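You operate a simulated robot arm through the tools that you are given. There is no shell and no other tool. Be economical: measure what you need, move in short steps, check, and stop when the job is done.

You run a simulated robot arm. Do the job below in one go: nothing can be reset, and whatever is moved stays where it is left.

TASK
Thread winder A: orange clip through the guide eye and tension disc, into the catch.
Fine: main switch off while threading; then switch on and reset the fault.

Only the result counts: the job must be done as asked and must still hold three seconds after the hand-in. Knocking over, shifting, dropping, spilling or breaking anything else fails it.

THE ROBOT
A 7-joint arm with a two-finger parallel gripper on a trunk, on a base that drives. Base frame: it is fixed to the floor where the robot stands at the start and does not move with it; the origin is under the middle of the robot, x ahead of it, y to its left, z up. Readings come in mm, degrees, newtons and seconds.
With the tool pointing down near the work surface it reaches from about 480 to 920 mm from the robot's upright axis, wherever it stands. Its first joint turns from -115.0 to 115.0 degrees. Places, roughly: guide eye of winder a [500, 1200, 1100]; main switch of winder a [600, 100, 900]; orange clip [500, 1250, 1000]; tension disc of winder a [600, 1100, 1100]; winder A [800, 700, 800]; yarn catch of winder a [600, 900, 1100]. Payload 3.91 kg.
Tool frame: the origin (TCP) lies between the finger pads and is the grasp point; the fingertips stand 30 mm ahead of it; z points along the fingers, y is the line along which they close. The gripper opens to 110 mm. The fingers are 20 mm wide and 10 mm thick; the gripper's body (48 by 112 mm) begins 55 mm behind the TCP.
Orientation is that of the tool frame in the base frame, as a unit quaternion [x, y, z, w]. With the fingers straight down and closing along the base's y, the tool's x points along the base's -x, its y along +y and its z along -z.

THE INTERFACE
- The arm moves only by the tool play_rows. Its argument "targets" is a list that holds one entry, the list of rows, each a list of 7 numbers: the shift along the tool's x, y, z in mm, then the turn, a rotation vector about the tool's x, y, z in degrees, then the closure, from 0 (fully open) to 1 (shut). In form: [[[dx, dy, dz, wx, wy, wz, hand], ...]]. A call has 1 to 8 rows; each row is the pose to reach, as a shift and turn from the pose commanded when the call began, along the tool's axes at that moment. Each row takes 0.2 s and may step no farther than 50 mm and 8.6 degrees from the row before; otherwise, or with a gripper value out of range, the whole call is refused. Where a pose cannot be reached the arm comes as near as it can. A force on the tool above 40 N (or 10 N above the force at the start of the call, whichever is more), or a blocked arm, ends the call early, and 0.2 s more pass. Each finger travels about 153 mm/s and halts on what it meets, pressing with about 38 N; the grip force reading is that of the motor and also rises with nothing between the fingers. The clock runs only during rows and for 0.2 s after the last one: add rows that repeat a pose to give the fingers time. The reply holds the time, the measured pose of the TCP, the force on the tool along the base axes, the opening and the grip force, in the units named above and with some noise, with the torque about the TCP (base axes, N m) and any sound that the robot's microphone picked up.
- Cameras (640 x 400 px; columns grow to the right, rows downward): "scene" is now at [229.2, 204.9, 1538.6]; the picture's right is [0.02, -1.00, 0.00], its down [-0.60, -0.01, -0.80] and it looks along [0.80, 0.02, -0.60] (base axes); focal length 214 px, centre (320, 200). "wrist" rides on the gripper at [72, 17, -103] in the tool frame; the picture's right is [-0.23, 0.97, 0.00], its down [-0.76, -0.18, -0.62] and it looks along [-0.61, -0.14, 0.78] (tool axes); focal length 222 px, centre (320, 200). There is no depth. A picture from a camera that has moved, and an enlarged one, comes with that camera's place and axes in the base frame and with its lens.
- capture(camera): a new picture of that camera. No time passes.
- move_column(by): slides the trunk up (or, below 0, down) by that many mm; the arm and the scene camera ride with it, the base frame stays. It gives what a move gives, with no picture.
- base_move(legs): drives the robot by 1 to 6 legs, each [ahead, left, turn to the left] in mm, mm and degrees, along the robot's own axes; the way and the turn of a leg run together, so that a leg with both is an arc; at most 1500 mm and 180 degrees a leg. The arm and the cameras ride along, it lands a little off, and it stops where it bumps. It gives what a move gives.
- turn_head(pan, tilt): turns the head with the scene camera to pan (to the left, within 80 degrees either way) and tilt (down, from -29 to 69), counted from straight ahead of the robot. It gives what a move gives.
- inspect(camera, box): a new picture of the part [left, top, right, bottom] of that camera's present view, enlarged. No time passes.
- close_job(): hands the job in; it is judged then, once.

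Work in short steps. Places have to be worked out from the pictures, the camera data and where the tool is seen: move nearer, look again, correct. Check each grasp and each placing, and mend what went wrong. You have 120 turns and 98 pictures in all, those below and enlarged ones among them. Open the gripper and draw the arm clear of the work before you hand the job in, unless the task says otherwise; then end with one line.

The tools are called after "Request:" by a JSON object that holds its "fn" and its "kwargs". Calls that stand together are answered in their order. play_rows: Moves the arm, as the interface text tells. Its arguments: {"type":"object","properties":{"targets":{"type":"array"}},"required":["targets"]} The other tools are called the same way: move_column (by) slides the trunk up or down; base_move (legs) drives the base; turn_head (pan, tilt) turns the head that bears the scene camera; capture (camera) takes a picture; inspect (camera, box) takes an enlarged picture of a part of a camera's view; close_job () hands the job in.

At the start:

```text
t: 0.0
tool_pos: [331.8, 349.0, 1366.8]
tcp_rot: [0.001, 1.0, 0.0, 0.0]
contact_force: [-0.1, 0.0, 0.1]
moment: [-0.01, 0.0, -0.01]
finger_gap: 109.9
gripper_force: 0.1
trunk travel left (down, up): [-875.0, 115.0]
robot x, y, heading: [-1.0, -1.2, -0.1]
head pan, tilt: [1.2, 36.8]
```

scene: 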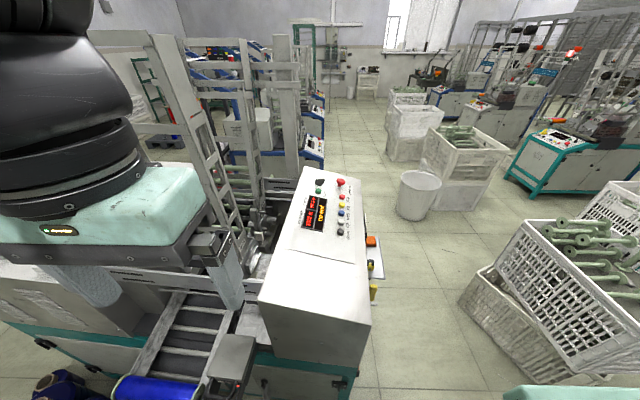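
wrist: 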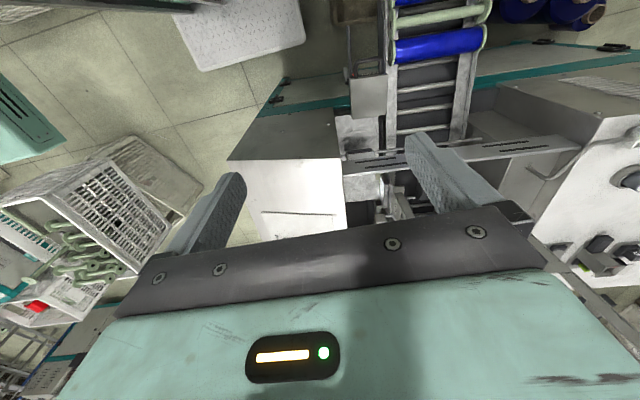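

The scene shows the winder's control panel ahead; the winding parts are to the left. I look left with the head and zoom in on the panel.

Request:
{"fn": "inspect", "kwargs": {"camera": "scene", "box": [240, 160, 400, 320]}}

Request:
{"fn": "turn_head", "kwargs": {"pan": 60, "tilt": 30}}

Request:
{"fn": "capture", "kwargs": {"camera": "scene"}}

```text
2.50 times, centred on (320, 240) of scene
camera zoom: at [229.2, 204.9, 1538.6], right [0.02, -1.0, 0.0], down [-0.6, -0.01, -0.8], along [0.8, 0.02, -0.6], focal length 536 px, centre (320, 100)
```

zoom: 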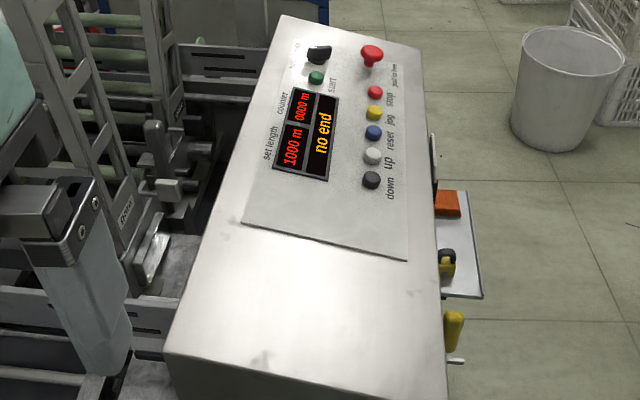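

```text
t: 1.3
tool_pos: [333.1, 348.4, 1365.7]
tcp_rot: [0.0, 1.0, 0.0, 0.0]
contact_force: [0.1, -0.3, -0.6]
moment: [0.03, 0.02, 0.0]
finger_gap: 110.0
gripper_force: 0.1
trunk travel left (down, up): [-875.0, 115.0]
robot x, y, heading: [-2.7, -0.0, 0.1]
head pan, tilt: [60.0, 30.0]
```

```text
94 pictures are left
camera scene: at [187.4, 281.4, 1549.1], right [0.87, -0.5, 0.0], down [-0.25, -0.43, -0.87], along [0.43, 0.75, -0.5], focal length 214 px, centre (320, 200)
```

scene: 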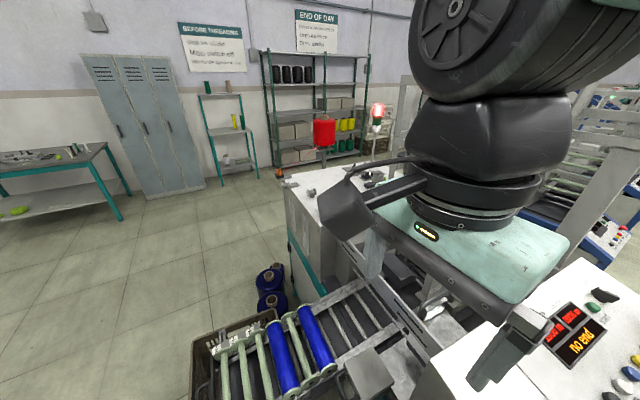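

The wall carries signs; I read those and look at the head end of the machine.

Request:
{"fn": "inspect", "kwargs": {"camera": "scene", "box": [170, 0, 350, 80]}}

Request:
{"fn": "inspect", "kwargs": {"camera": "scene", "box": [260, 110, 420, 230]}}

```text
3.56 times, centred on (260, 40) of scene
camera zoom: at [187.4, 281.4, 1549.1], right [0.87, -0.5, 0.0], down [-0.25, -0.43, -0.87], along [0.43, 0.75, -0.5], focal length 763 px, centre (533, 769)
```

zoom: 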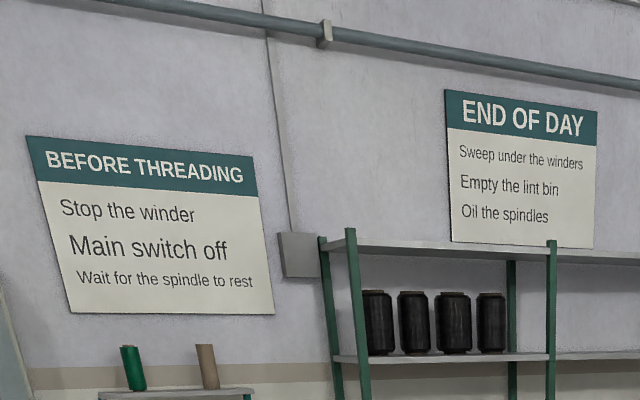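

```text
3.33 times, centred on (340, 170) of scene
camera zoom: at [187.4, 281.4, 1549.1], right [0.87, -0.5, 0.0], down [-0.25, -0.43, -0.87], along [0.43, 0.75, -0.5], focal length 715 px, centre (253, 300)
```

zoom: 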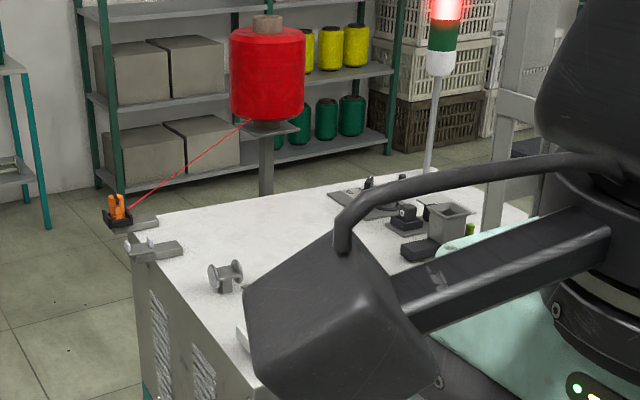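

The sign order is: stop the winder, main switch off, wait for rest. The switch is on the panel's right side; I look right to see what room I have to drive there.

Request:
{"fn": "turn_head", "kwargs": {"pan": -45, "tilt": 45}}

Request:
{"fn": "capture", "kwargs": {"camera": "scene"}}

Request:
{"fn": "turn_head", "kwargs": {"pan": -10, "tilt": 60}}

Request:
{"fn": "capture", "kwargs": {"camera": "scene"}}

```text
t: 3.1
tool_pos: [332.2, 347.6, 1364.9]
tcp_rot: [0.0, 1.0, 0.0, -0.001]
contact_force: [0.1, 0.5, 0.1]
moment: [0.03, 0.0, -0.01]
finger_gap: 109.9
gripper_force: 0.0
trunk travel left (down, up): [-875.0, 115.0]
robot x, y, heading: [1.0, -3.7, 0.0]
head pan, tilt: [-45.0, 45.0]
```

```text
91 pictures are left
camera scene: at [199.7, 145.6, 1526.5], right [-0.71, -0.71, 0.0], down [-0.5, 0.5, -0.71], along [0.5, -0.5, -0.71], focal length 214 px, centre (320, 200)
```

scene: 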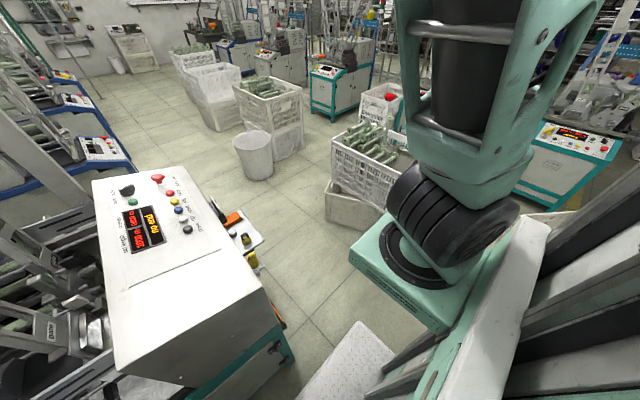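

```text
t: 4.1
tool_pos: [332.5, 348.0, 1366.4]
tcp_rot: [0.0, 1.0, 0.0, 0.0]
contact_force: [0.0, 0.2, 0.0]
moment: [0.02, 0.01, -0.01]
finger_gap: 110.1
gripper_force: 0.0
trunk travel left (down, up): [-875.0, 115.0]
robot x, y, heading: [0.8, 0.1, -0.1]
head pan, tilt: [-10.0, 60.0]
```

```text
90 pictures are left
camera scene: at [207.8, 191.5, 1507.0], right [-0.17, -0.98, 0.0], down [-0.85, 0.15, -0.5], along [0.49, -0.09, -0.87], focal length 214 px, centre (320, 200)
```

scene: 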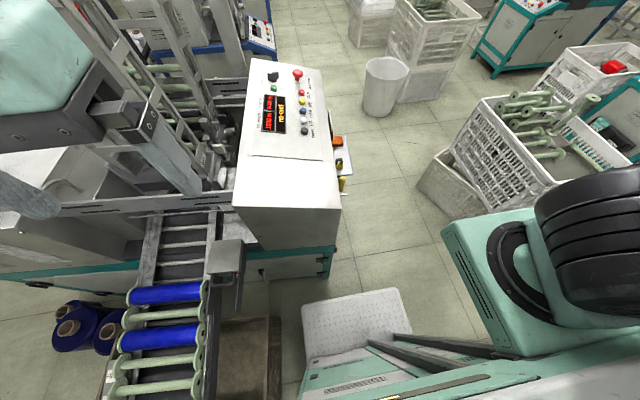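

I zoom on the panel's side to identify the switch.

Request:
{"fn": "inspect", "kwargs": {"camera": "scene", "box": [310, 120, 374, 200]}}

```text
5.00 times, centred on (342, 160) of scene
camera zoom: at [207.8, 191.5, 1507.0], right [-0.17, -0.98, 0.0], down [-0.85, 0.15, -0.5], along [0.49, -0.09, -0.87], focal length 1072 px, centre (210, 400)
```

zoom: 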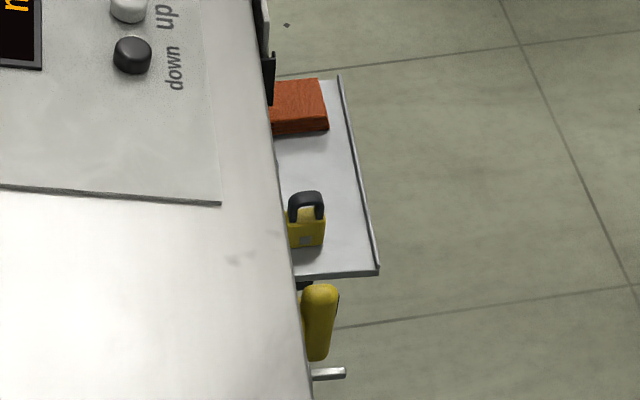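

The yellow lever on the right face (near x≈600, y≈50) is the main switch; a shelf with a padlock and an orange block sits behind it. I drive right, a bit ahead and turn left 45° to face it.

Request:
{"fn": "base_move", "kwargs": {"legs": [[0, -500, 0], [130, 0, 0], [0, 0, 45]]}}

Request:
{"fn": "turn_head", "kwargs": {"pan": 0, "tilt": 45}}

Request:
{"fn": "capture", "kwargs": {"camera": "scene"}}

```text
t: 5.6
tool_pos: [373.1, 274.6, 1365.1]
tcp_rot: [0.043, 0.999, 0.0, 0.0]
contact_force: [-1.0, 0.2, 0.0]
moment: [0.02, 0.02, 0.01]
finger_gap: 109.9
gripper_force: 0.0
trunk travel left (down, up): [-875.0, 115.0]
robot x, y, heading: [13.6, -44.5, -4.9]
head pan, tilt: [-10.0, 60.0]
stopped in leg 1: the robot was blocked; the commanded pose is now the measured one
```

```text
t: 6.3
tool_pos: [373.6, 274.9, 1365.6]
tcp_rot: [0.044, 0.999, 0.0, 0.001]
contact_force: [-0.2, 0.5, -0.7]
moment: [-0.05, -0.02, -0.04]
finger_gap: 110.1
gripper_force: 0.0
trunk travel left (down, up): [-875.0, 115.0]
robot x, y, heading: [11.5, -40.8, -4.8]
head pan, tilt: [0.0, 45.0]
```

```text
88 pictures are left
camera scene: at [252.2, 140.7, 1526.4], right [-0.09, -1.0, 0.0], down [-0.7, 0.06, -0.71], along [0.7, -0.06, -0.71], focal length 214 px, centre (320, 200)
```

scene: 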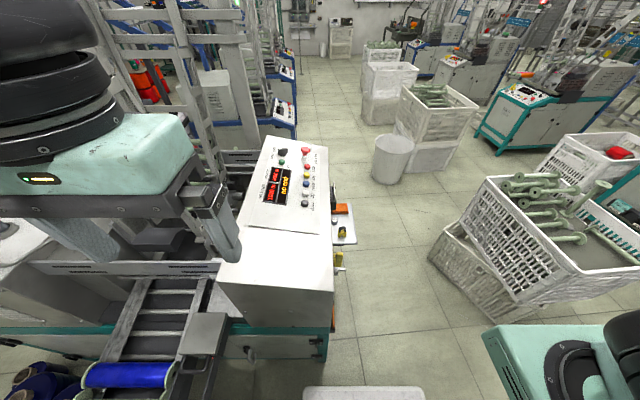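

Something on the right blocks the base after about 45 mm. I look to the right, downwards.

Request:
{"fn": "turn_head", "kwargs": {"pan": -80, "tilt": 60}}

Request:
{"fn": "capture", "kwargs": {"camera": "scene"}}

Request:
{"fn": "turn_head", "kwargs": {"pan": -30, "tilt": 69}}

Request:
{"fn": "capture", "kwargs": {"camera": "scene"}}

```text
t: 7.9
tool_pos: [373.4, 275.2, 1366.2]
tcp_rot: [0.043, 0.999, 0.0, 0.0]
contact_force: [1.0, 0.6, -0.1]
moment: [-0.01, 0.04, 0.0]
finger_gap: 110.1
gripper_force: 0.0
trunk travel left (down, up): [-875.0, 115.0]
robot x, y, heading: [9.4, -41.5, -5.1]
head pan, tilt: [-80.0, 60.0]
```

```text
87 pictures are left
camera scene: at [177.1, 81.3, 1507.0], right [-1.0, -0.09, 0.0], down [-0.08, 0.86, -0.5], along [0.04, -0.5, -0.87], focal length 214 px, centre (320, 200)
```

scene: 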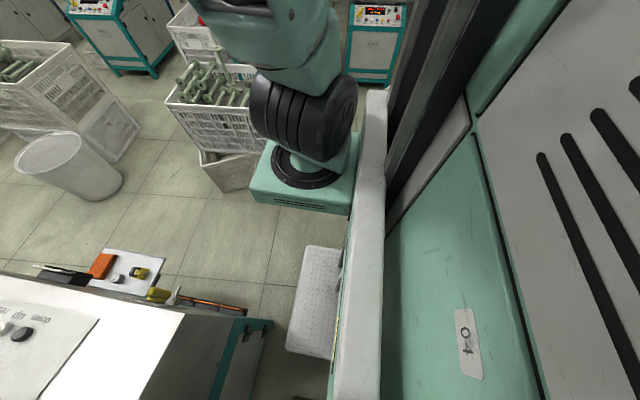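

```text
t: 9.1
tool_pos: [373.0, 275.5, 1364.8]
tcp_rot: [0.043, 0.999, -0.001, 0.0]
contact_force: [-0.9, -0.2, -0.1]
moment: [0.02, -0.01, 0.0]
finger_gap: 109.9
gripper_force: 0.1
trunk travel left (down, up): [-875.0, 115.0]
robot x, y, heading: [13.9, -42.8, -5.1]
head pan, tilt: [-30.0, 68.8]
```

```text
86 pictures are left
camera scene: at [217.0, 115.6, 1497.6], right [-0.57, -0.82, 0.0], down [-0.76, 0.53, -0.36], along [0.3, -0.21, -0.93], focal length 214 px, centre (320, 200)
```

scene: 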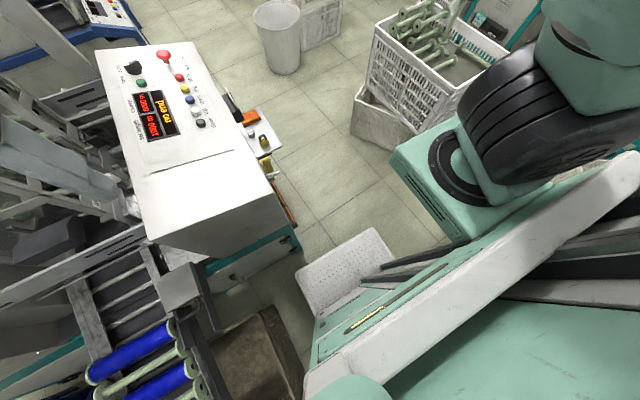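

The plate by the camera is the robot's own base; the contact seems to be at the rear right. I go forward 110 mm first, then to the right.

Request:
{"fn": "base_move", "kwargs": {"legs": [[110, 0, 0], [0, -200, 0]]}}

```text
t: 10.5
tool_pos: [482.0, 266.3, 1364.4]
tcp_rot: [0.045, 0.999, 0.0, 0.0]
contact_force: [-0.2, -0.6, 0.5]
moment: [-0.01, 0.01, -0.02]
finger_gap: 110.0
gripper_force: 0.0
trunk travel left (down, up): [-875.0, 115.0]
robot x, y, heading: [119.4, -50.2, -5.1]
head pan, tilt: [-30.0, 68.8]
stopped in leg 2: the robot was blocked; the commanded pose is now the measured one
```

Still blocked sideways. Turning right swings the rear-right corner inwards, so I try a right turn in small steps.

Request:
{"fn": "base_move", "kwargs": {"legs": [[40, 0, 0], [0, 0, -20]]}}

Request:
{"fn": "turn_head", "kwargs": {"pan": -80, "tilt": 40}}

Request:
{"fn": "capture", "kwargs": {"camera": "scene"}}

```text
t: 11.2
tool_pos: [481.8, 266.6, 1363.7]
tcp_rot: [0.044, 0.999, -0.001, -0.001]
contact_force: [-0.6, 0.6, -0.2]
moment: [-0.02, 0.02, 0.03]
finger_gap: 109.9
gripper_force: 0.0
trunk travel left (down, up): [-875.0, 115.0]
robot x, y, heading: [118.0, -49.2, -5.2]
head pan, tilt: [-30.0, 68.8]
stopped in leg 1: the robot was blocked; the commanded pose is now the measured one
```

```text
t: 12.3
tool_pos: [481.0, 265.8, 1364.6]
tcp_rot: [0.045, 0.999, -0.001, 0.0]
contact_force: [0.1, 0.7, 0.1]
moment: [0.01, 0.01, 0.01]
finger_gap: 110.1
gripper_force: 0.0
trunk travel left (down, up): [-875.0, 115.0]
robot x, y, heading: [119.7, -52.6, -5.0]
head pan, tilt: [-80.0, 40.0]
```

```text
85 pictures are left
camera scene: at [286.9, 53.8, 1533.7], right [-1.0, -0.09, 0.0], down [-0.06, 0.64, -0.77], along [0.07, -0.76, -0.64], focal length 214 px, centre (320, 200)
```

scene: 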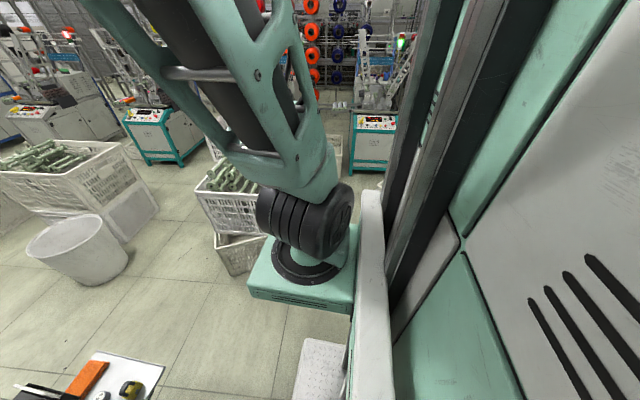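

Now forward is blocked too, so the contact may be at the left front. I look down to the left and ahead.

Request:
{"fn": "turn_head", "kwargs": {"pan": 20, "tilt": 69}}

Request:
{"fn": "capture", "kwargs": {"camera": "scene"}}

Request:
{"fn": "turn_head", "kwargs": {"pan": 75, "tilt": 60}}

Request:
{"fn": "capture", "kwargs": {"camera": "scene"}}

Request:
{"fn": "capture", "kwargs": {"camera": "wrist"}}

```text
t: 14.1
tool_pos: [482.2, 265.5, 1365.4]
tcp_rot: [0.045, 0.999, -0.002, 0.0]
contact_force: [0.1, -0.9, -0.3]
moment: [-0.01, 0.0, 0.01]
finger_gap: 109.9
gripper_force: 0.1
trunk travel left (down, up): [-875.0, 115.0]
robot x, y, heading: [118.3, -49.4, -5.0]
head pan, tilt: [20.0, 68.8]
```

```text
84 pictures are left
camera scene: at [333.7, 152.9, 1497.6], right [0.26, -0.97, 0.0], down [-0.9, -0.24, -0.36], along [0.35, 0.09, -0.93], focal length 214 px, centre (320, 200)
```

scene: 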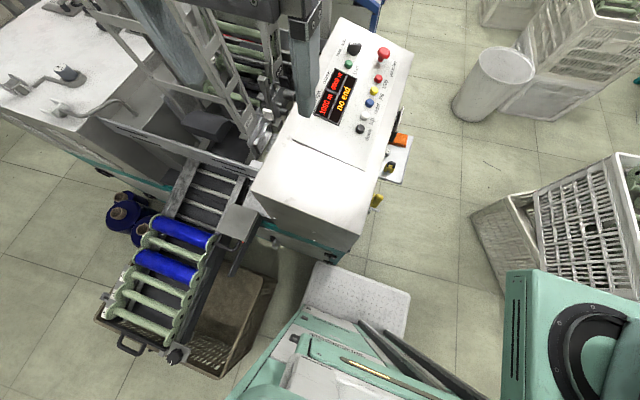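

```text
t: 15.3
tool_pos: [483.5, 265.7, 1364.5]
tcp_rot: [0.044, 0.999, -0.001, 0.0]
contact_force: [0.2, -0.4, 0.1]
moment: [-0.01, 0.02, 0.01]
finger_gap: 110.1
gripper_force: 0.0
trunk travel left (down, up): [-875.0, 115.0]
robot x, y, heading: [119.7, -49.5, -5.1]
head pan, tilt: [75.0, 60.0]
```

```text
83 pictures are left
camera scene: at [302.6, 201.1, 1507.0], right [0.94, -0.34, 0.0], down [-0.3, -0.81, -0.5], along [0.17, 0.47, -0.87], focal length 214 px, centre (320, 200)
```

scene: 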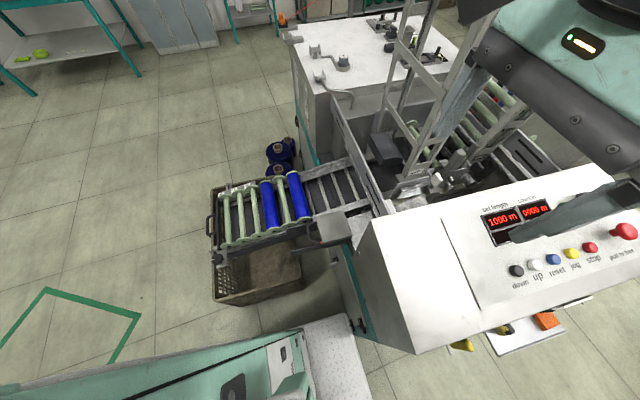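

```text
82 pictures are left
camera wrist: at [411.2, 288.5, 1468.2], right [0.31, 0.95, 0.0], down [0.74, -0.24, 0.62], along [0.59, -0.2, -0.78], focal length 222 px, centre (320, 200)
```

wrist: 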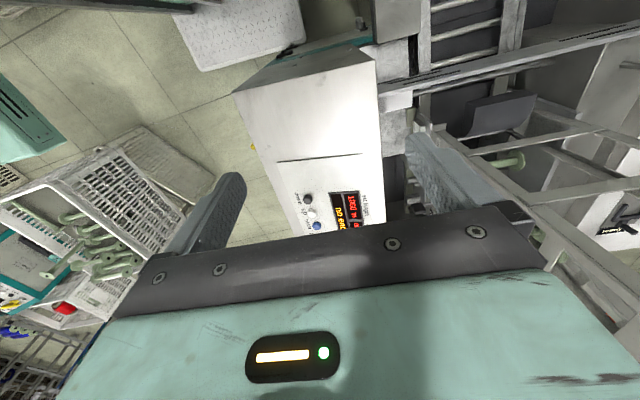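

The base front is close to the machine; I check whether an arm link touches the ladder frames by looking up to the left.

Request:
{"fn": "turn_head", "kwargs": {"pan": 30, "tilt": 5}}

Request:
{"fn": "capture", "kwargs": {"camera": "scene"}}

```text
t: 16.6
tool_pos: [483.1, 265.3, 1365.1]
tcp_rot: [0.045, 0.999, -0.001, 0.0]
contact_force: [0.7, -0.6, -0.9]
moment: [0.0, 0.0, 0.02]
finger_gap: 110.0
gripper_force: 0.1
trunk travel left (down, up): [-875.0, 115.0]
robot x, y, heading: [119.8, -49.2, -5.1]
head pan, tilt: [30.0, 5.0]
```

```text
81 pictures are left
camera scene: at [362.9, 177.2, 1589.4], right [0.42, -0.91, 0.0], down [-0.08, -0.04, -1.0], along [0.9, 0.42, -0.09], focal length 214 px, centre (320, 200)
```

scene: 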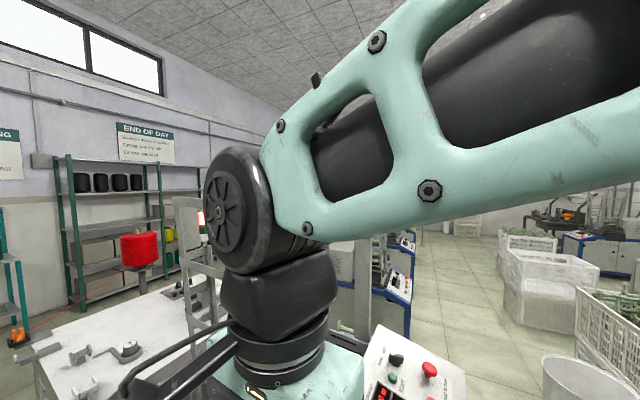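

The wrist is near the ladder frame. I back the base off 110 mm and swivel the wrist camera toward the right-rear to find the obstruction.

Request:
{"fn": "base_move", "kwargs": {"legs": [[-100, 0, 0]]}}

Request:
{"fn": "play_rows", "kwargs": {"targets": [[[0, 0, 0, 0, 0, 8.5, 0], [0, 0, 0, 0, 0, 17, 0], [0, 0, 0, 0, 0, 25.5, 0], [0, 0, 0, 0, 0, 34, 0], [0, 0, 0, 0, 0, 42.5, 0], [0, 0, 0, 0, 0, 51, 0], [0, 0, 0, 0, 0, 59.5, 0], [0, 0, 0, 0, 0, 68, 0]]]}}

Request:
{"fn": "play_rows", "kwargs": {"targets": [[[0, 0, 0, 0, 0, 8.5, 0], [0, 0, 0, 0, 0, 17, 0], [0, 0, 0, 0, 0, 25.5, 0], [0, 0, 0, 0, 0, 34, 0], [0, 0, 0, 0, 0, 42.5, 0]]]}}

Request:
{"fn": "capture", "kwargs": {"camera": "wrist"}}

```text
t: 17.7
tool_pos: [380.5, 274.9, 1365.7]
tcp_rot: [0.044, 0.999, -0.001, -0.001]
contact_force: [0.5, 0.0, 0.2]
moment: [0.02, 0.04, 0.02]
finger_gap: 109.7
gripper_force: 0.1
trunk travel left (down, up): [-875.0, 115.0]
robot x, y, heading: [16.3, -41.0, -4.9]
head pan, tilt: [30.0, 5.0]
```

```text
t: 19.5
tool_pos: [381.5, 274.5, 1365.6]
tcp_rot: [0.596, 0.803, -0.001, 0.0]
contact_force: [0.6, 0.2, -0.2]
moment: [0.0, -0.03, -0.02]
finger_gap: 110.0
gripper_force: 0.2
trunk travel left (down, up): [-875.0, 115.0]
robot x, y, heading: [19.3, -40.6, -4.9]
head pan, tilt: [30.0, 5.0]
```

```text
t: 20.9
tool_pos: [418.3, 259.7, 1377.6]
tcp_rot: [0.868, 0.496, 0.009, -0.011]
contact_force: [0.3, 0.1, 0.5]
moment: [-0.01, 0.0, -0.01]
finger_gap: 110.1
gripper_force: 0.0
trunk travel left (down, up): [-875.0, 115.0]
robot x, y, heading: [17.5, -43.1, -4.9]
head pan, tilt: [30.0, 5.0]
stopped in row 5: the arm was blocked; the commanded pose is now the measured one
```

```text
80 pictures are left
camera wrist: at [468.5, 309.4, 1482.6], right [0.72, -0.69, -0.02], down [-0.54, -0.58, 0.61], along [-0.43, -0.43, -0.8], focal length 222 px, centre (320, 200)
```

wrist: 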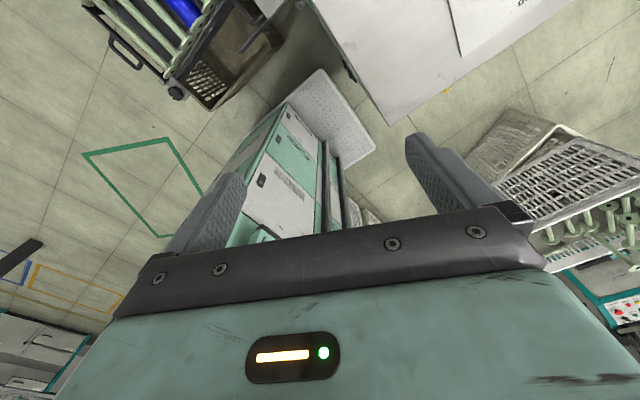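

I zoom on what stands just beyond the robot body on its right.

Request:
{"fn": "inspect", "kwargs": {"camera": "wrist", "box": [230, 90, 470, 240]}}

```text
2.67 times, centred on (350, 165) of wrist
camera zoom: at [468.5, 309.4, 1482.6], right [0.72, -0.69, -0.02], down [-0.54, -0.58, 0.61], along [-0.43, -0.43, -0.8], focal length 592 px, centre (240, 293)
```

zoom: 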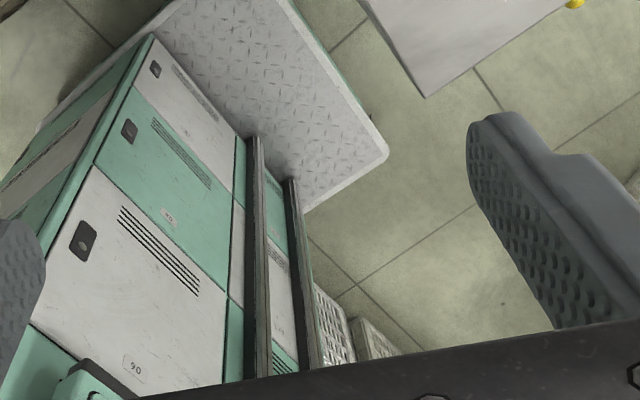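

White crates stand at the robot's right rear; those block it. I move left off them, forward, then turn right in place and slip out diagonally.

Request:
{"fn": "base_move", "kwargs": {"legs": [[0, 60, 0], [85, 0, 0], [0, 0, -40]]}}

```text
t: 23.2
tool_pos: [528.0, 283.3, 1378.7]
tcp_rot: [0.887, 0.462, 0.01, -0.011]
contact_force: [0.4, -0.5, -1.1]
moment: [0.02, 0.0, 0.0]
finger_gap: 110.5
gripper_force: 0.1
trunk travel left (down, up): [-875.0, 115.0]
robot x, y, heading: [104.5, 13.9, -9.0]
head pan, tilt: [30.0, 5.0]
stopped in leg 3: the robot was blocked; the commanded pose is now the measured one
```

Turn got blocked after 4°. I look at the arm and the base surroundings again.

Request:
{"fn": "turn_head", "kwargs": {"pan": 15, "tilt": 25}}

Request:
{"fn": "capture", "kwargs": {"camera": "scene"}}

Request:
{"fn": "turn_head", "kwargs": {"pan": -60, "tilt": 69}}

Request:
{"fn": "capture", "kwargs": {"camera": "scene"}}

Request:
{"fn": "capture", "kwargs": {"camera": "wrist"}}

```text
t: 24.0
tool_pos: [526.6, 283.8, 1378.2]
tcp_rot: [0.886, 0.463, 0.009, -0.01]
contact_force: [-0.4, 0.7, 0.2]
moment: [-0.02, 0.02, -0.02]
finger_gap: 110.0
gripper_force: 0.1
trunk travel left (down, up): [-875.0, 115.0]
robot x, y, heading: [106.9, 11.1, -9.2]
head pan, tilt: [15.0, 25.0]
```

```text
78 pictures are left
camera scene: at [370.2, 200.0, 1557.1], right [0.1, -0.99, 0.0], down [-0.42, -0.04, -0.91], along [0.9, 0.09, -0.42], focal length 214 px, centre (320, 200)
```

scene: 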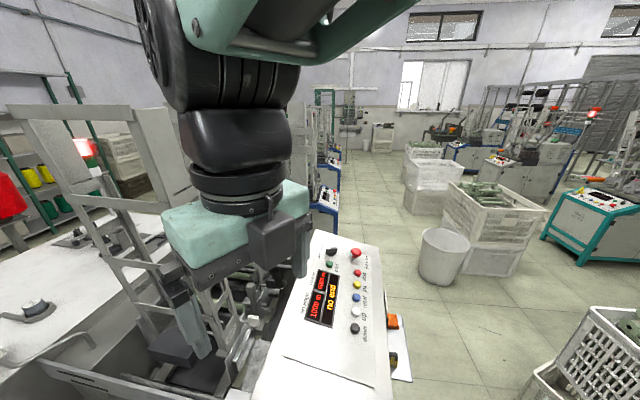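

```text
t: 25.5
tool_pos: [528.3, 282.9, 1378.6]
tcp_rot: [0.887, 0.462, 0.009, -0.011]
contact_force: [0.0, -0.1, -0.4]
moment: [-0.05, 0.01, -0.01]
finger_gap: 109.9
gripper_force: 0.1
trunk travel left (down, up): [-875.0, 115.0]
robot x, y, heading: [102.6, 13.8, -9.3]
head pan, tilt: [-60.0, 68.8]
```

```text
77 pictures are left
camera scene: at [298.5, 138.3, 1497.6], right [-0.93, -0.36, 0.0], down [-0.33, 0.87, -0.36], along [0.13, -0.34, -0.93], focal length 214 px, centre (320, 200)
```

scene: 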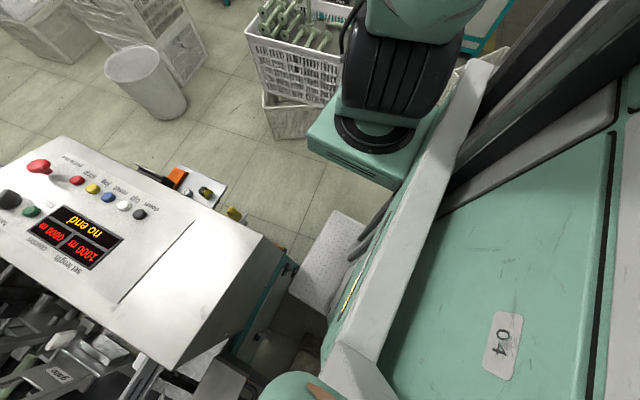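

```text
76 pictures are left
camera wrist: at [581.3, 329.9, 1483.2], right [0.67, -0.74, -0.02], down [-0.59, -0.54, 0.6], along [-0.46, -0.4, -0.8], focal length 222 px, centre (320, 200)
```

wrist: 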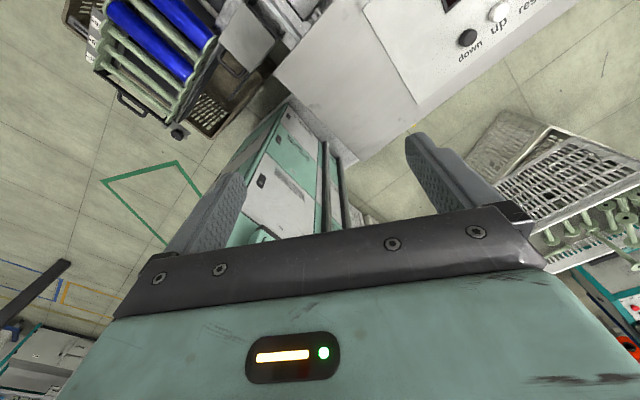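

The base's front corner is against the machine's end. I back off 60 mm, then turn right in place.

Request:
{"fn": "base_move", "kwargs": {"legs": [[-60, 10, 0], [0, 0, -36]]}}

```text
t: 27.6
tool_pos: [524.3, 147.8, 1378.7]
tcp_rot: [0.954, 0.299, 0.011, -0.009]
contact_force: [-0.3, -0.2, -0.2]
moment: [0.0, 0.04, 0.04]
finger_gap: 110.1
gripper_force: 0.0
trunk travel left (down, up): [-875.0, 115.0]
robot x, y, heading: [36.1, 37.7, -29.8]
head pan, tilt: [-60.0, 68.8]
stopped in leg 2: the robot was blocked; the commanded pose is now the measured one
```

At −30°. I now try driving ahead along that heading.

Request:
{"fn": "base_move", "kwargs": {"legs": [[150, 0, 0]]}}

Request:
{"fn": "turn_head", "kwargs": {"pan": -20, "tilt": 69}}

Request:
{"fn": "capture", "kwargs": {"camera": "scene"}}

```text
t: 28.4
tool_pos: [527.7, 146.0, 1377.8]
tcp_rot: [0.954, 0.301, 0.011, -0.009]
contact_force: [1.2, 0.0, 0.0]
moment: [-0.01, 0.01, 0.02]
finger_gap: 109.9
gripper_force: 0.1
trunk travel left (down, up): [-875.0, 115.0]
robot x, y, heading: [39.5, 31.6, -29.3]
head pan, tilt: [-60.0, 68.8]
stopped in leg 1: the robot was blocked; the commanded pose is now the measured one
```

```text
t: 29.5
tool_pos: [528.0, 145.7, 1377.8]
tcp_rot: [0.953, 0.302, 0.011, -0.009]
contact_force: [-0.1, -0.5, -0.4]
moment: [0.01, -0.03, -0.03]
finger_gap: 110.0
gripper_force: 0.1
trunk travel left (down, up): [-875.0, 115.0]
robot x, y, heading: [39.6, 35.4, -29.5]
head pan, tilt: [-20.0, 68.8]
```

```text
75 pictures are left
camera scene: at [300.2, 100.8, 1497.6], right [-0.76, -0.65, 0.0], down [-0.61, 0.71, -0.36], along [0.24, -0.28, -0.93], focal length 214 px, centre (320, 200)
```

scene: 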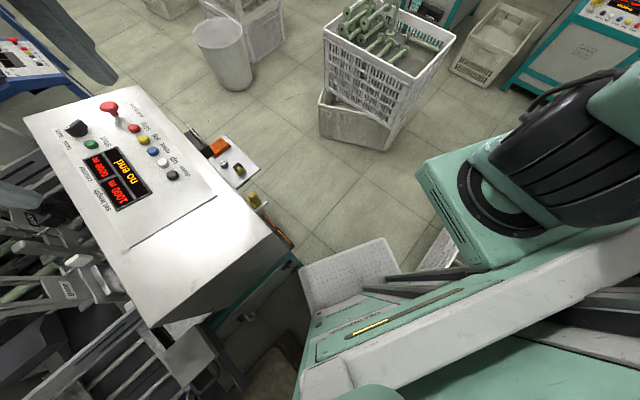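

The front-left corner touches the machine's leg, about 60–80 mm too far left. I slide right 70 mm, then ahead.

Request:
{"fn": "base_move", "kwargs": {"legs": [[-15, 0, 0], [0, -80, 0], [350, 0, 0]]}}

```text
t: 30.4
tool_pos: [516.4, 153.6, 1377.2]
tcp_rot: [0.953, 0.302, 0.011, -0.009]
contact_force: [-0.4, 0.0, -0.5]
moment: [0.01, -0.05, -0.01]
finger_gap: 110.0
gripper_force: 0.1
trunk travel left (down, up): [-875.0, 115.0]
robot x, y, heading: [34.0, 45.0, -29.3]
head pan, tilt: [-20.0, 68.8]
stopped in leg 1: the robot was blocked; the commanded pose is now the measured one
```

Something is also behind. I slide right directly.

Request:
{"fn": "base_move", "kwargs": {"legs": [[0, -70, 0], [300, 0, 0]]}}

```text
t: 33.0
tool_pos: [740.3, -53.7, 1378.4]
tcp_rot: [0.953, 0.301, 0.011, -0.009]
contact_force: [0.1, 0.6, 0.1]
moment: [0.04, 0.03, -0.01]
finger_gap: 110.1
gripper_force: 0.1
trunk travel left (down, up): [-875.0, 115.0]
robot x, y, heading: [251.3, -162.1, -29.3]
head pan, tilt: [-20.0, 68.8]
```

Free now. I continue to about (430, −450) and turn left to face the switch.

Request:
{"fn": "base_move", "kwargs": {"legs": [[297, 0, 0], [0, -160, 0], [0, 0, 95]]}}

Request:
{"fn": "turn_head", "kwargs": {"pan": 0, "tilt": 45}}

Request:
{"fn": "capture", "kwargs": {"camera": "scene"}}

```text
t: 40.1
tool_pos: [268.0, 25.6, 1379.3]
tcp_rot: [0.412, 0.911, 0.001, -0.015]
contact_force: [0.0, 0.2, -0.9]
moment: [-0.02, 0.02, -0.01]
finger_gap: 109.9
gripper_force: 0.0
trunk travel left (down, up): [-875.0, 115.0]
robot x, y, heading: [429.1, -452.4, 66.8]
head pan, tilt: [-20.0, 68.8]
```

```text
t: 41.0
tool_pos: [269.7, 24.7, 1379.4]
tcp_rot: [0.412, 0.911, 0.001, -0.014]
contact_force: [0.4, 0.2, 0.2]
moment: [-0.02, -0.03, -0.02]
finger_gap: 110.2
gripper_force: 0.0
trunk travel left (down, up): [-875.0, 115.0]
robot x, y, heading: [430.3, -446.1, 66.9]
head pan, tilt: [0.0, 45.0]
```

```text
74 pictures are left
camera scene: at [330.8, -164.7, 1526.4], right [0.92, -0.39, 0.0], down [-0.28, -0.65, -0.71], along [0.28, 0.65, -0.71], focal length 214 px, centre (320, 200)
```

scene: 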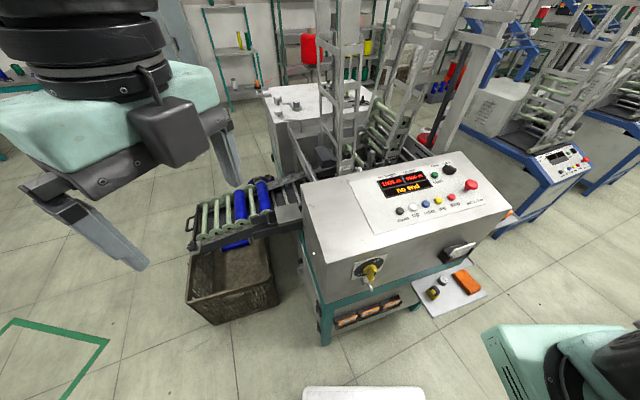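

Request:
{"fn": "inspect", "kwargs": {"camera": "scene", "box": [320, 220, 500, 330]}}

Request:
{"fn": "inspect", "kwargs": {"camera": "scene", "box": [370, 150, 490, 225]}}

```text
3.56 times, centred on (410, 275) of scene
camera zoom: at [330.8, -164.7, 1526.4], right [0.92, -0.39, 0.0], down [-0.28, -0.65, -0.71], along [0.28, 0.65, -0.71], focal length 763 px, centre (0, -67)
```

zoom: 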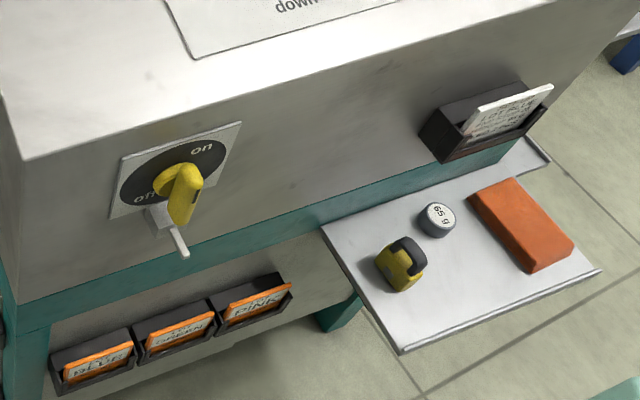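

```text
5.33 times, centred on (430, 188) of scene
camera zoom: at [330.8, -164.7, 1526.4], right [0.92, -0.39, 0.0], down [-0.28, -0.65, -0.71], along [0.28, 0.65, -0.71], focal length 1144 px, centre (-267, 267)
```

zoom: 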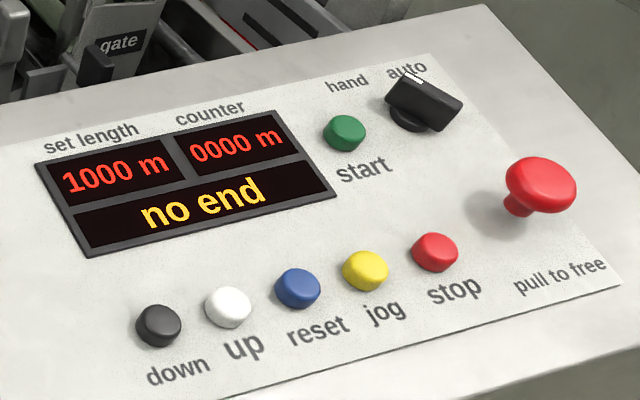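

The yellow rotary switch ("on"/"off") is near (598, 60, 900), facing −y. I first rotate the wrist back to its natural yaw, tool x toward −y, so that I can then tilt the fingers forward.

Request:
{"fn": "play_rows", "kwargs": {"targets": [[[0, 0, 0, 0, 0, -8.5, 0.3], [0, 0, 0, 0, 0, -17, 0.3], [0, 0, 0, 0, 0, -25.5, 0.3], [0, 0, 0, 0, 0, -34, 0.3], [0, 0, 0, 0, 0, -42.5, 0.3], [0, 0, 0, 0, 0, -51, 0.3], [0, 0, 0, 0, 0, -59.5, 0.3], [0, 0, 0, 0, 0, -68, 0.3]]]}}

Request:
{"fn": "play_rows", "kwargs": {"targets": [[[0, 0, 0, 0, 0, -8.5, 0.3], [0, 0, 0, 0, 0, -17, 0.3], [0, 0, 0, 0, 0, -25.5, 0.3], [0, 0, 0, 0, 0, -34, 0.3], [0, 0, 0, 0, 0, -42.5, 0.3], [0, 0, 0, 0, 0, -51, 0.3], [0, 0, 0, 0, 0, -59.5, 0.3], [0, 0, 0, 0, 0, -68, 0.3]]]}}

```text
t: 42.8
tool_pos: [268.7, 24.1, 1379.0]
tcp_rot: [-0.169, 0.985, 0.009, -0.013]
contact_force: [-0.2, -0.6, -0.8]
moment: [-0.01, 0.0, 0.02]
finger_gap: 77.0
gripper_force: 0.0
trunk travel left (down, up): [-875.0, 115.0]
robot x, y, heading: [434.2, -447.2, 66.9]
head pan, tilt: [0.0, 45.0]
```

```text
t: 44.6
tool_pos: [268.4, 23.7, 1377.7]
tcp_rot: [-0.691, 0.722, 0.014, -0.005]
contact_force: [0.0, 0.1, 0.2]
moment: [0.01, -0.01, 0.01]
finger_gap: 77.0
gripper_force: 0.0
trunk travel left (down, up): [-875.0, 115.0]
robot x, y, heading: [432.5, -445.7, 67.1]
head pan, tilt: [0.0, 45.0]
```

Yaw is right. The robot is too close for a horizontal reach, so I move the base back/right and square up to heading 90°.

Request:
{"fn": "base_move", "kwargs": {"legs": [[0, -149, 0], [-126, 0, 0], [0, 0, 23]]}}

```text
t: 46.0
tool_pos: [400.6, -20.8, 1377.9]
tcp_rot: [-0.687, 0.727, 0.013, -0.005]
contact_force: [0.7, 0.0, 0.9]
moment: [-0.03, 0.0, -0.01]
finger_gap: 77.2
gripper_force: 0.1
trunk travel left (down, up): [-875.0, 115.0]
robot x, y, heading: [558.6, -499.1, 66.2]
head pan, tilt: [0.0, 45.0]
stopped in leg 1: the robot was blocked; the commanded pose is now the measured one
```

A crate is right behind. Instead I use a stance further left: about (330, −520), heading 90°.

Request:
{"fn": "base_move", "kwargs": {"legs": [[0, 140, 0], [0, 0, 23.5], [0, 100, 0], [-80, 0, 0]]}}

```text
t: 50.0
tool_pos: [-6.0, -147.3, 1376.8]
tcp_rot: [0.819, -0.573, -0.012, 0.008]
contact_force: [1.0, 0.8, -0.3]
moment: [-0.04, 0.0, -0.02]
finger_gap: 77.1
gripper_force: 0.0
trunk travel left (down, up): [-875.0, 115.0]
robot x, y, heading: [326.5, -522.6, 89.3]
head pan, tilt: [0.0, 45.0]
```

Stance good. I bring the hand across toward x≈350 at height while correcting the yaw by 20°.

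Request:
{"fn": "play_rows", "kwargs": {"targets": [[[-3.5, -49, 0, 0, 0, 2.5, 0.3], [-7, -98, 0, 0, 0, 5, 0.3], [-10.5, -147, 0, 0, 0, 7.5, 0.3], [-14, -196, 0, 0, 0, 10, 0.3], [-17.5, -245, 0, 0, 0, 12.5, 0.3], [-21, -294, 0, 0, 0, 15, 0.3], [-24.5, -343, 0, 0, 0, 17.5, 0.3], [-28, -392, 0, 0, 0, 20, 0.3]]]}}

```text
t: 51.8
tool_pos: [351.8, 13.8, 1368.8]
tcp_rot: [0.708, -0.706, -0.01, 0.009]
contact_force: [0.0, 0.1, -0.5]
moment: [0.0, -0.02, -0.04]
finger_gap: 77.1
gripper_force: 0.0
trunk travel left (down, up): [-875.0, 115.0]
robot x, y, heading: [326.7, -518.1, 89.6]
head pan, tilt: [0.0, 45.0]
```

Now I move on to x≈598 while tilting the fingers toward +y.

Request:
{"fn": "play_rows", "kwargs": {"targets": [[[10, -31, 0, 0, -8.5, 0, 0.3], [20, -62, 0, 0, -17, 0, 0.3], [30, -93, 0, 0, -25.5, 0, 0.3], [40, -124, 0, 0, -34, 0, 0.3], [50, -155, 0, 0, -42.5, 0, 0.3], [60, -186, 0, 0, -51, 0, 0.3], [70, -217, 0, 0, -59.5, 0, 0.3], [80, -246, 0, 0, -68, 0, 0.3]]]}}

```text
t: 53.6
tool_pos: [651.6, -43.8, 1407.0]
tcp_rot: [-0.582, 0.59, 0.405, 0.387]
contact_force: [-0.5, 0.3, -0.1]
moment: [-0.01, -0.01, 0.01]
finger_gap: 76.7
gripper_force: 0.1
out of reach, approached as far as the arm can: row 2, 3, 4, 5, 6, 7, 8
trunk travel left (down, up): [-875.0, 115.0]
robot x, y, heading: [329.5, -519.6, 89.6]
head pan, tilt: [0.0, 45.0]
```

Near the pose, with some reach limit at this height. I lower the trunk by 350 mm, then look.

Request:
{"fn": "move_column", "kwargs": {"by": -350}}

Request:
{"fn": "capture", "kwargs": {"camera": "scene"}}

Request:
{"fn": "capture", "kwargs": {"camera": "wrist"}}

```text
t: 57.0
tool_pos: [650.3, -45.0, 1055.6]
tcp_rot: [-0.582, 0.591, 0.404, 0.386]
contact_force: [0.1, 1.0, 0.3]
moment: [0.03, -0.01, 0.0]
finger_gap: 77.2
gripper_force: 0.1
trunk travel left (down, up): [-525.0, 465.0]
robot x, y, heading: [328.0, -522.7, 89.8]
head pan, tilt: [0.0, 45.0]
```

```text
71 pictures are left
camera scene: at [124.3, -297.8, 1176.5], right [1.0, -0.01, 0.0], down [0.0, -0.71, -0.71], along [0.0, 0.71, -0.71], focal length 214 px, centre (320, 200)
```

scene: 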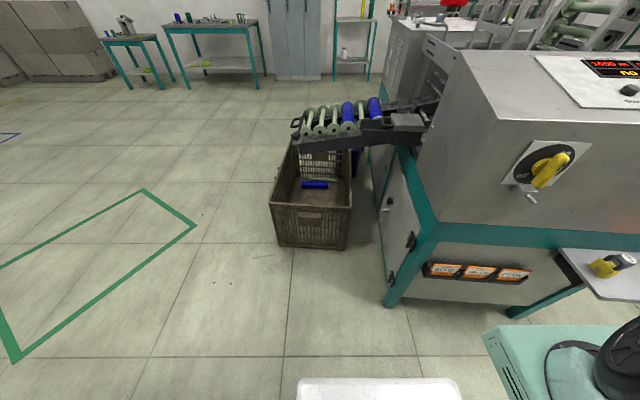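

```text
70 pictures are left
camera wrist: at [633.0, -168.2, 1028.2], right [-0.97, 0.08, 0.24], down [0.21, -0.29, 0.93], along [0.15, 0.95, 0.27], focal length 222 px, centre (320, 200)
```

wrist: 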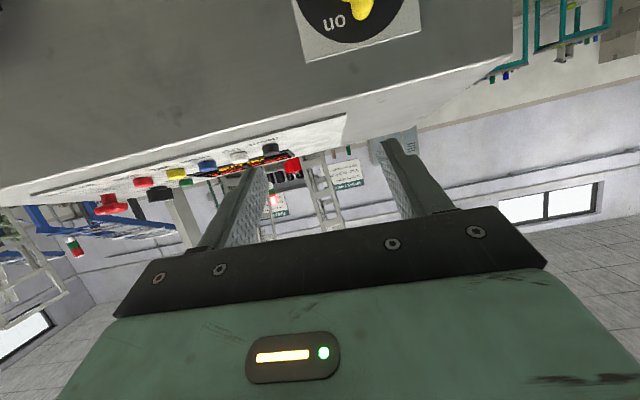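

Clear view of the switch from the scene camera; zooming.

Request:
{"fn": "inspect", "kwargs": {"camera": "scene", "box": [490, 125, 610, 215]}}

Request:
{"fn": "inspect", "kwargs": {"camera": "wrist", "box": [280, 0, 440, 100]}}

```text
4.44 times, centred on (550, 170) of scene
camera zoom: at [124.3, -297.8, 1176.5], right [1.0, -0.01, 0.0], down [0.0, -0.71, -0.71], along [0.0, 0.71, -0.71], focal length 953 px, centre (-702, 333)
```

zoom: 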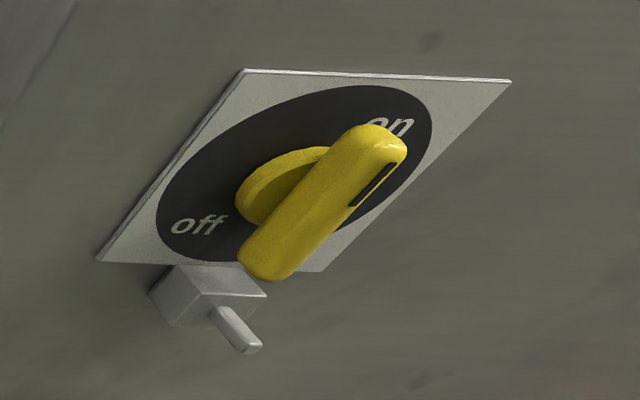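

```text
4.00 times, centred on (360, 50) of wrist
camera zoom: at [633.0, -168.2, 1028.2], right [-0.97, 0.08, 0.24], down [0.21, -0.29, 0.93], along [0.15, 0.95, 0.27], focal length 888 px, centre (160, 800)
```

zoom: 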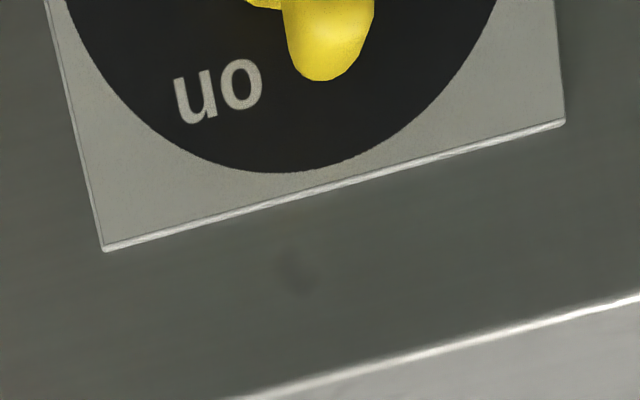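

Triangulated: handle bar outer centre ≈ (596, 50, 908), bar vertical ("on"), plate at y≈73; "off" is a quarter turn counter-clockwise. I align the tool to point straight along +y at (596, −40, 910).

Request:
{"fn": "play_rows", "kwargs": {"targets": [[[34, 14, 15, 0, -5.5, 0, 0.3], [67, 27, 29, 0, -11, -0.5, 0.3], [101, 41, 44, 0.2, -16.5, -1, 0.3], [134, 54, 59, 0.5, -22, -1.5, 0.3], [134, 54, 59, 0.5, -22, -1.5, 0.3]]]}}

Request:
{"fn": "capture", "kwargs": {"camera": "wrist"}}

```text
t: 58.2
tool_pos: [705.7, 11.5, 899.2]
tcp_rot: [-0.499, 0.5, 0.499, 0.501]
contact_force: [0.3, 0.8, 0.3]
moment: [0.03, 0.01, 0.0]
finger_gap: 76.9
gripper_force: 0.2
out of reach, approached as far as the arm can: row 1, 2, 3, 4, 5
trunk travel left (down, up): [-525.0, 465.0]
robot x, y, heading: [325.0, -518.3, 89.6]
head pan, tilt: [0.0, 45.0]
```

```text
67 pictures are left
camera wrist: at [688.0, -91.9, 827.2], right [-0.97, 0.0, 0.23], down [0.18, -0.62, 0.76], along [0.14, 0.78, 0.61], focal length 222 px, centre (320, 200)
```

wrist: 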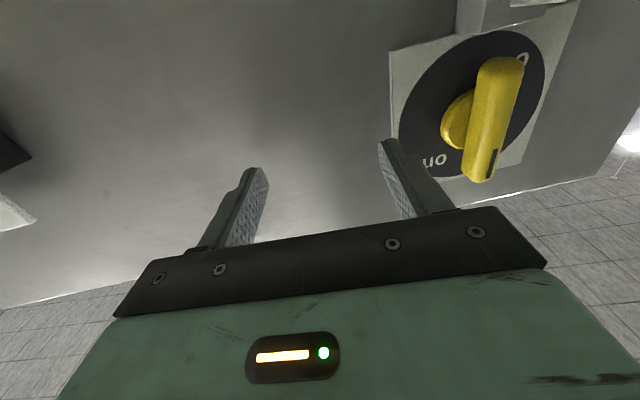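

The arm hit its near limit; the hand ended at (706, 11, 899), orientation exact. Shifting the base left ~105 mm and back 40 mm puts the hand in front of the handle.

Request:
{"fn": "base_move", "kwargs": {"legs": [[-40, 0, 0], [0, 105, 0]]}}

Request:
{"fn": "capture", "kwargs": {"camera": "wrist"}}

```text
t: 59.9
tool_pos: [596.5, -28.1, 900.1]
tcp_rot: [-0.5, 0.5, 0.501, 0.5]
contact_force: [-0.5, -0.4, 0.2]
moment: [0.04, -0.01, -0.02]
finger_gap: 77.1
gripper_force: 0.0
trunk travel left (down, up): [-525.0, 465.0]
robot x, y, heading: [221.6, -562.0, 89.4]
head pan, tilt: [0.0, 45.0]
```

```text
66 pictures are left
camera wrist: at [580.3, -131.9, 827.4], right [-0.97, 0.0, 0.23], down [0.18, -0.62, 0.76], along [0.14, 0.78, 0.61], focal length 222 px, centre (320, 200)
```

wrist: 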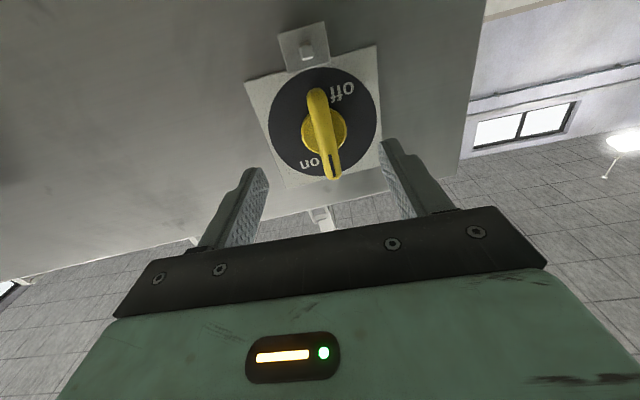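

The handle is centred between the open fingers, about (593, 50, 902). I advance 64 mm and close on the bar.

Request:
{"fn": "play_rows", "kwargs": {"targets": [[[-3, 3, 32, 0, 0, 0, 0.3], [-3, 3, 64, 0, 0, 0, 0.3], [-3, 3, 64, 0, 0, 0, 0.3], [-3, 3, 64, 0, 0, 0, 1], [-3, 3, 64, 0, 0, 0, 1], [-3, 3, 64, 0, 0, 0, 1]]]}}

Request:
{"fn": "capture", "kwargs": {"camera": "wrist"}}

```text
t: 61.3
tool_pos: [595.2, 35.5, 902.0]
tcp_rot: [-0.498, 0.5, 0.5, 0.501]
contact_force: [5.0, 6.1, 1.7]
moment: [-0.28, 0.06, -0.54]
finger_gap: 42.1
gripper_force: 44.9
trunk travel left (down, up): [-525.0, 465.0]
robot x, y, heading: [218.7, -562.7, 89.5]
head pan, tilt: [0.0, 45.0]
```

```text
65 pictures are left
camera wrist: at [577.5, -68.0, 829.1], right [-0.97, 0.0, 0.23], down [0.18, -0.62, 0.76], along [0.14, 0.78, 0.61], focal length 222 px, centre (320, 200)
```

wrist: 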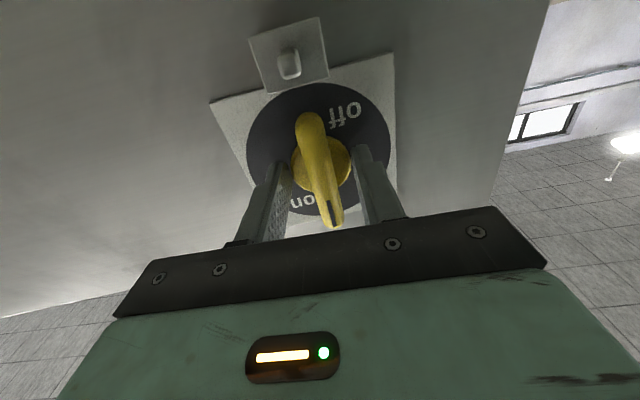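

Fingers gripped the round hub (42 mm) instead of the bar. I open slightly, back off 14 mm and close again on the bar.

Request:
{"fn": "play_rows", "kwargs": {"targets": [[[0, 0, 0, 0, 0, 0, 0.45], [0, 0, -14, 0, 0, 0, 0.45], [0, 0, -14, 0, 0, 0, 0.45], [0, 0, -14, 0, 0, 0, 1], [0, 0, -14, 0, 0, 0, 1], [0, 0, -14, 0, 0, 0, 1]]]}}

Request:
{"fn": "capture", "kwargs": {"camera": "wrist"}}

```text
t: 62.7
tool_pos: [594.2, 22.1, 900.9]
tcp_rot: [-0.5, 0.5, 0.501, 0.499]
contact_force: [-18.7, -8.1, -4.3]
moment: [0.5, -0.67, -0.02]
finger_gap: 17.0
gripper_force: 44.6
trunk travel left (down, up): [-525.0, 465.0]
robot x, y, heading: [221.2, -556.6, 89.2]
head pan, tilt: [0.0, 45.0]
```

```text
64 pictures are left
camera wrist: at [576.4, -82.0, 828.3], right [-0.97, 0.0, 0.23], down [0.18, -0.62, 0.76], along [0.14, 0.78, 0.61], focal length 222 px, centre (320, 200)
```

wrist: 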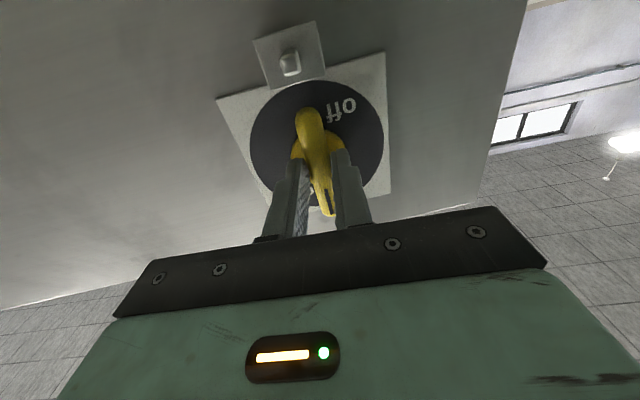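

Bar gripped (17 mm). I turn it counter‑clockwise in steps (negative about tool z), shifting 2 mm to relieve the side load.

Request:
{"fn": "play_rows", "kwargs": {"targets": [[[0, 2, 0, 0, 0, -8.5, 1], [0, 2, 0, 0, 0, -17, 1], [0, 2, 0, 0, 0, -25.5, 1], [0, 2, 0, 0, 0, -34, 1]]]}}

```text
t: 63.4
tool_pos: [593.9, 25.6, 904.7]
tcp_rot: [0.569, -0.428, -0.419, -0.563]
contact_force: [-4.9, -4.6, -0.6]
moment: [0.88, 0.0, -0.41]
finger_gap: 16.7
gripper_force: 45.4
out of reach, approached as far as the arm can: row 2, 3
trunk travel left (down, up): [-525.0, 465.0]
robot x, y, heading: [217.2, -562.2, 89.7]
head pan, tilt: [0.0, 45.0]
stopped in row 3: the force on the tool passed its limit (the readings are from after the stop); the commanded pose is now the measured one
```

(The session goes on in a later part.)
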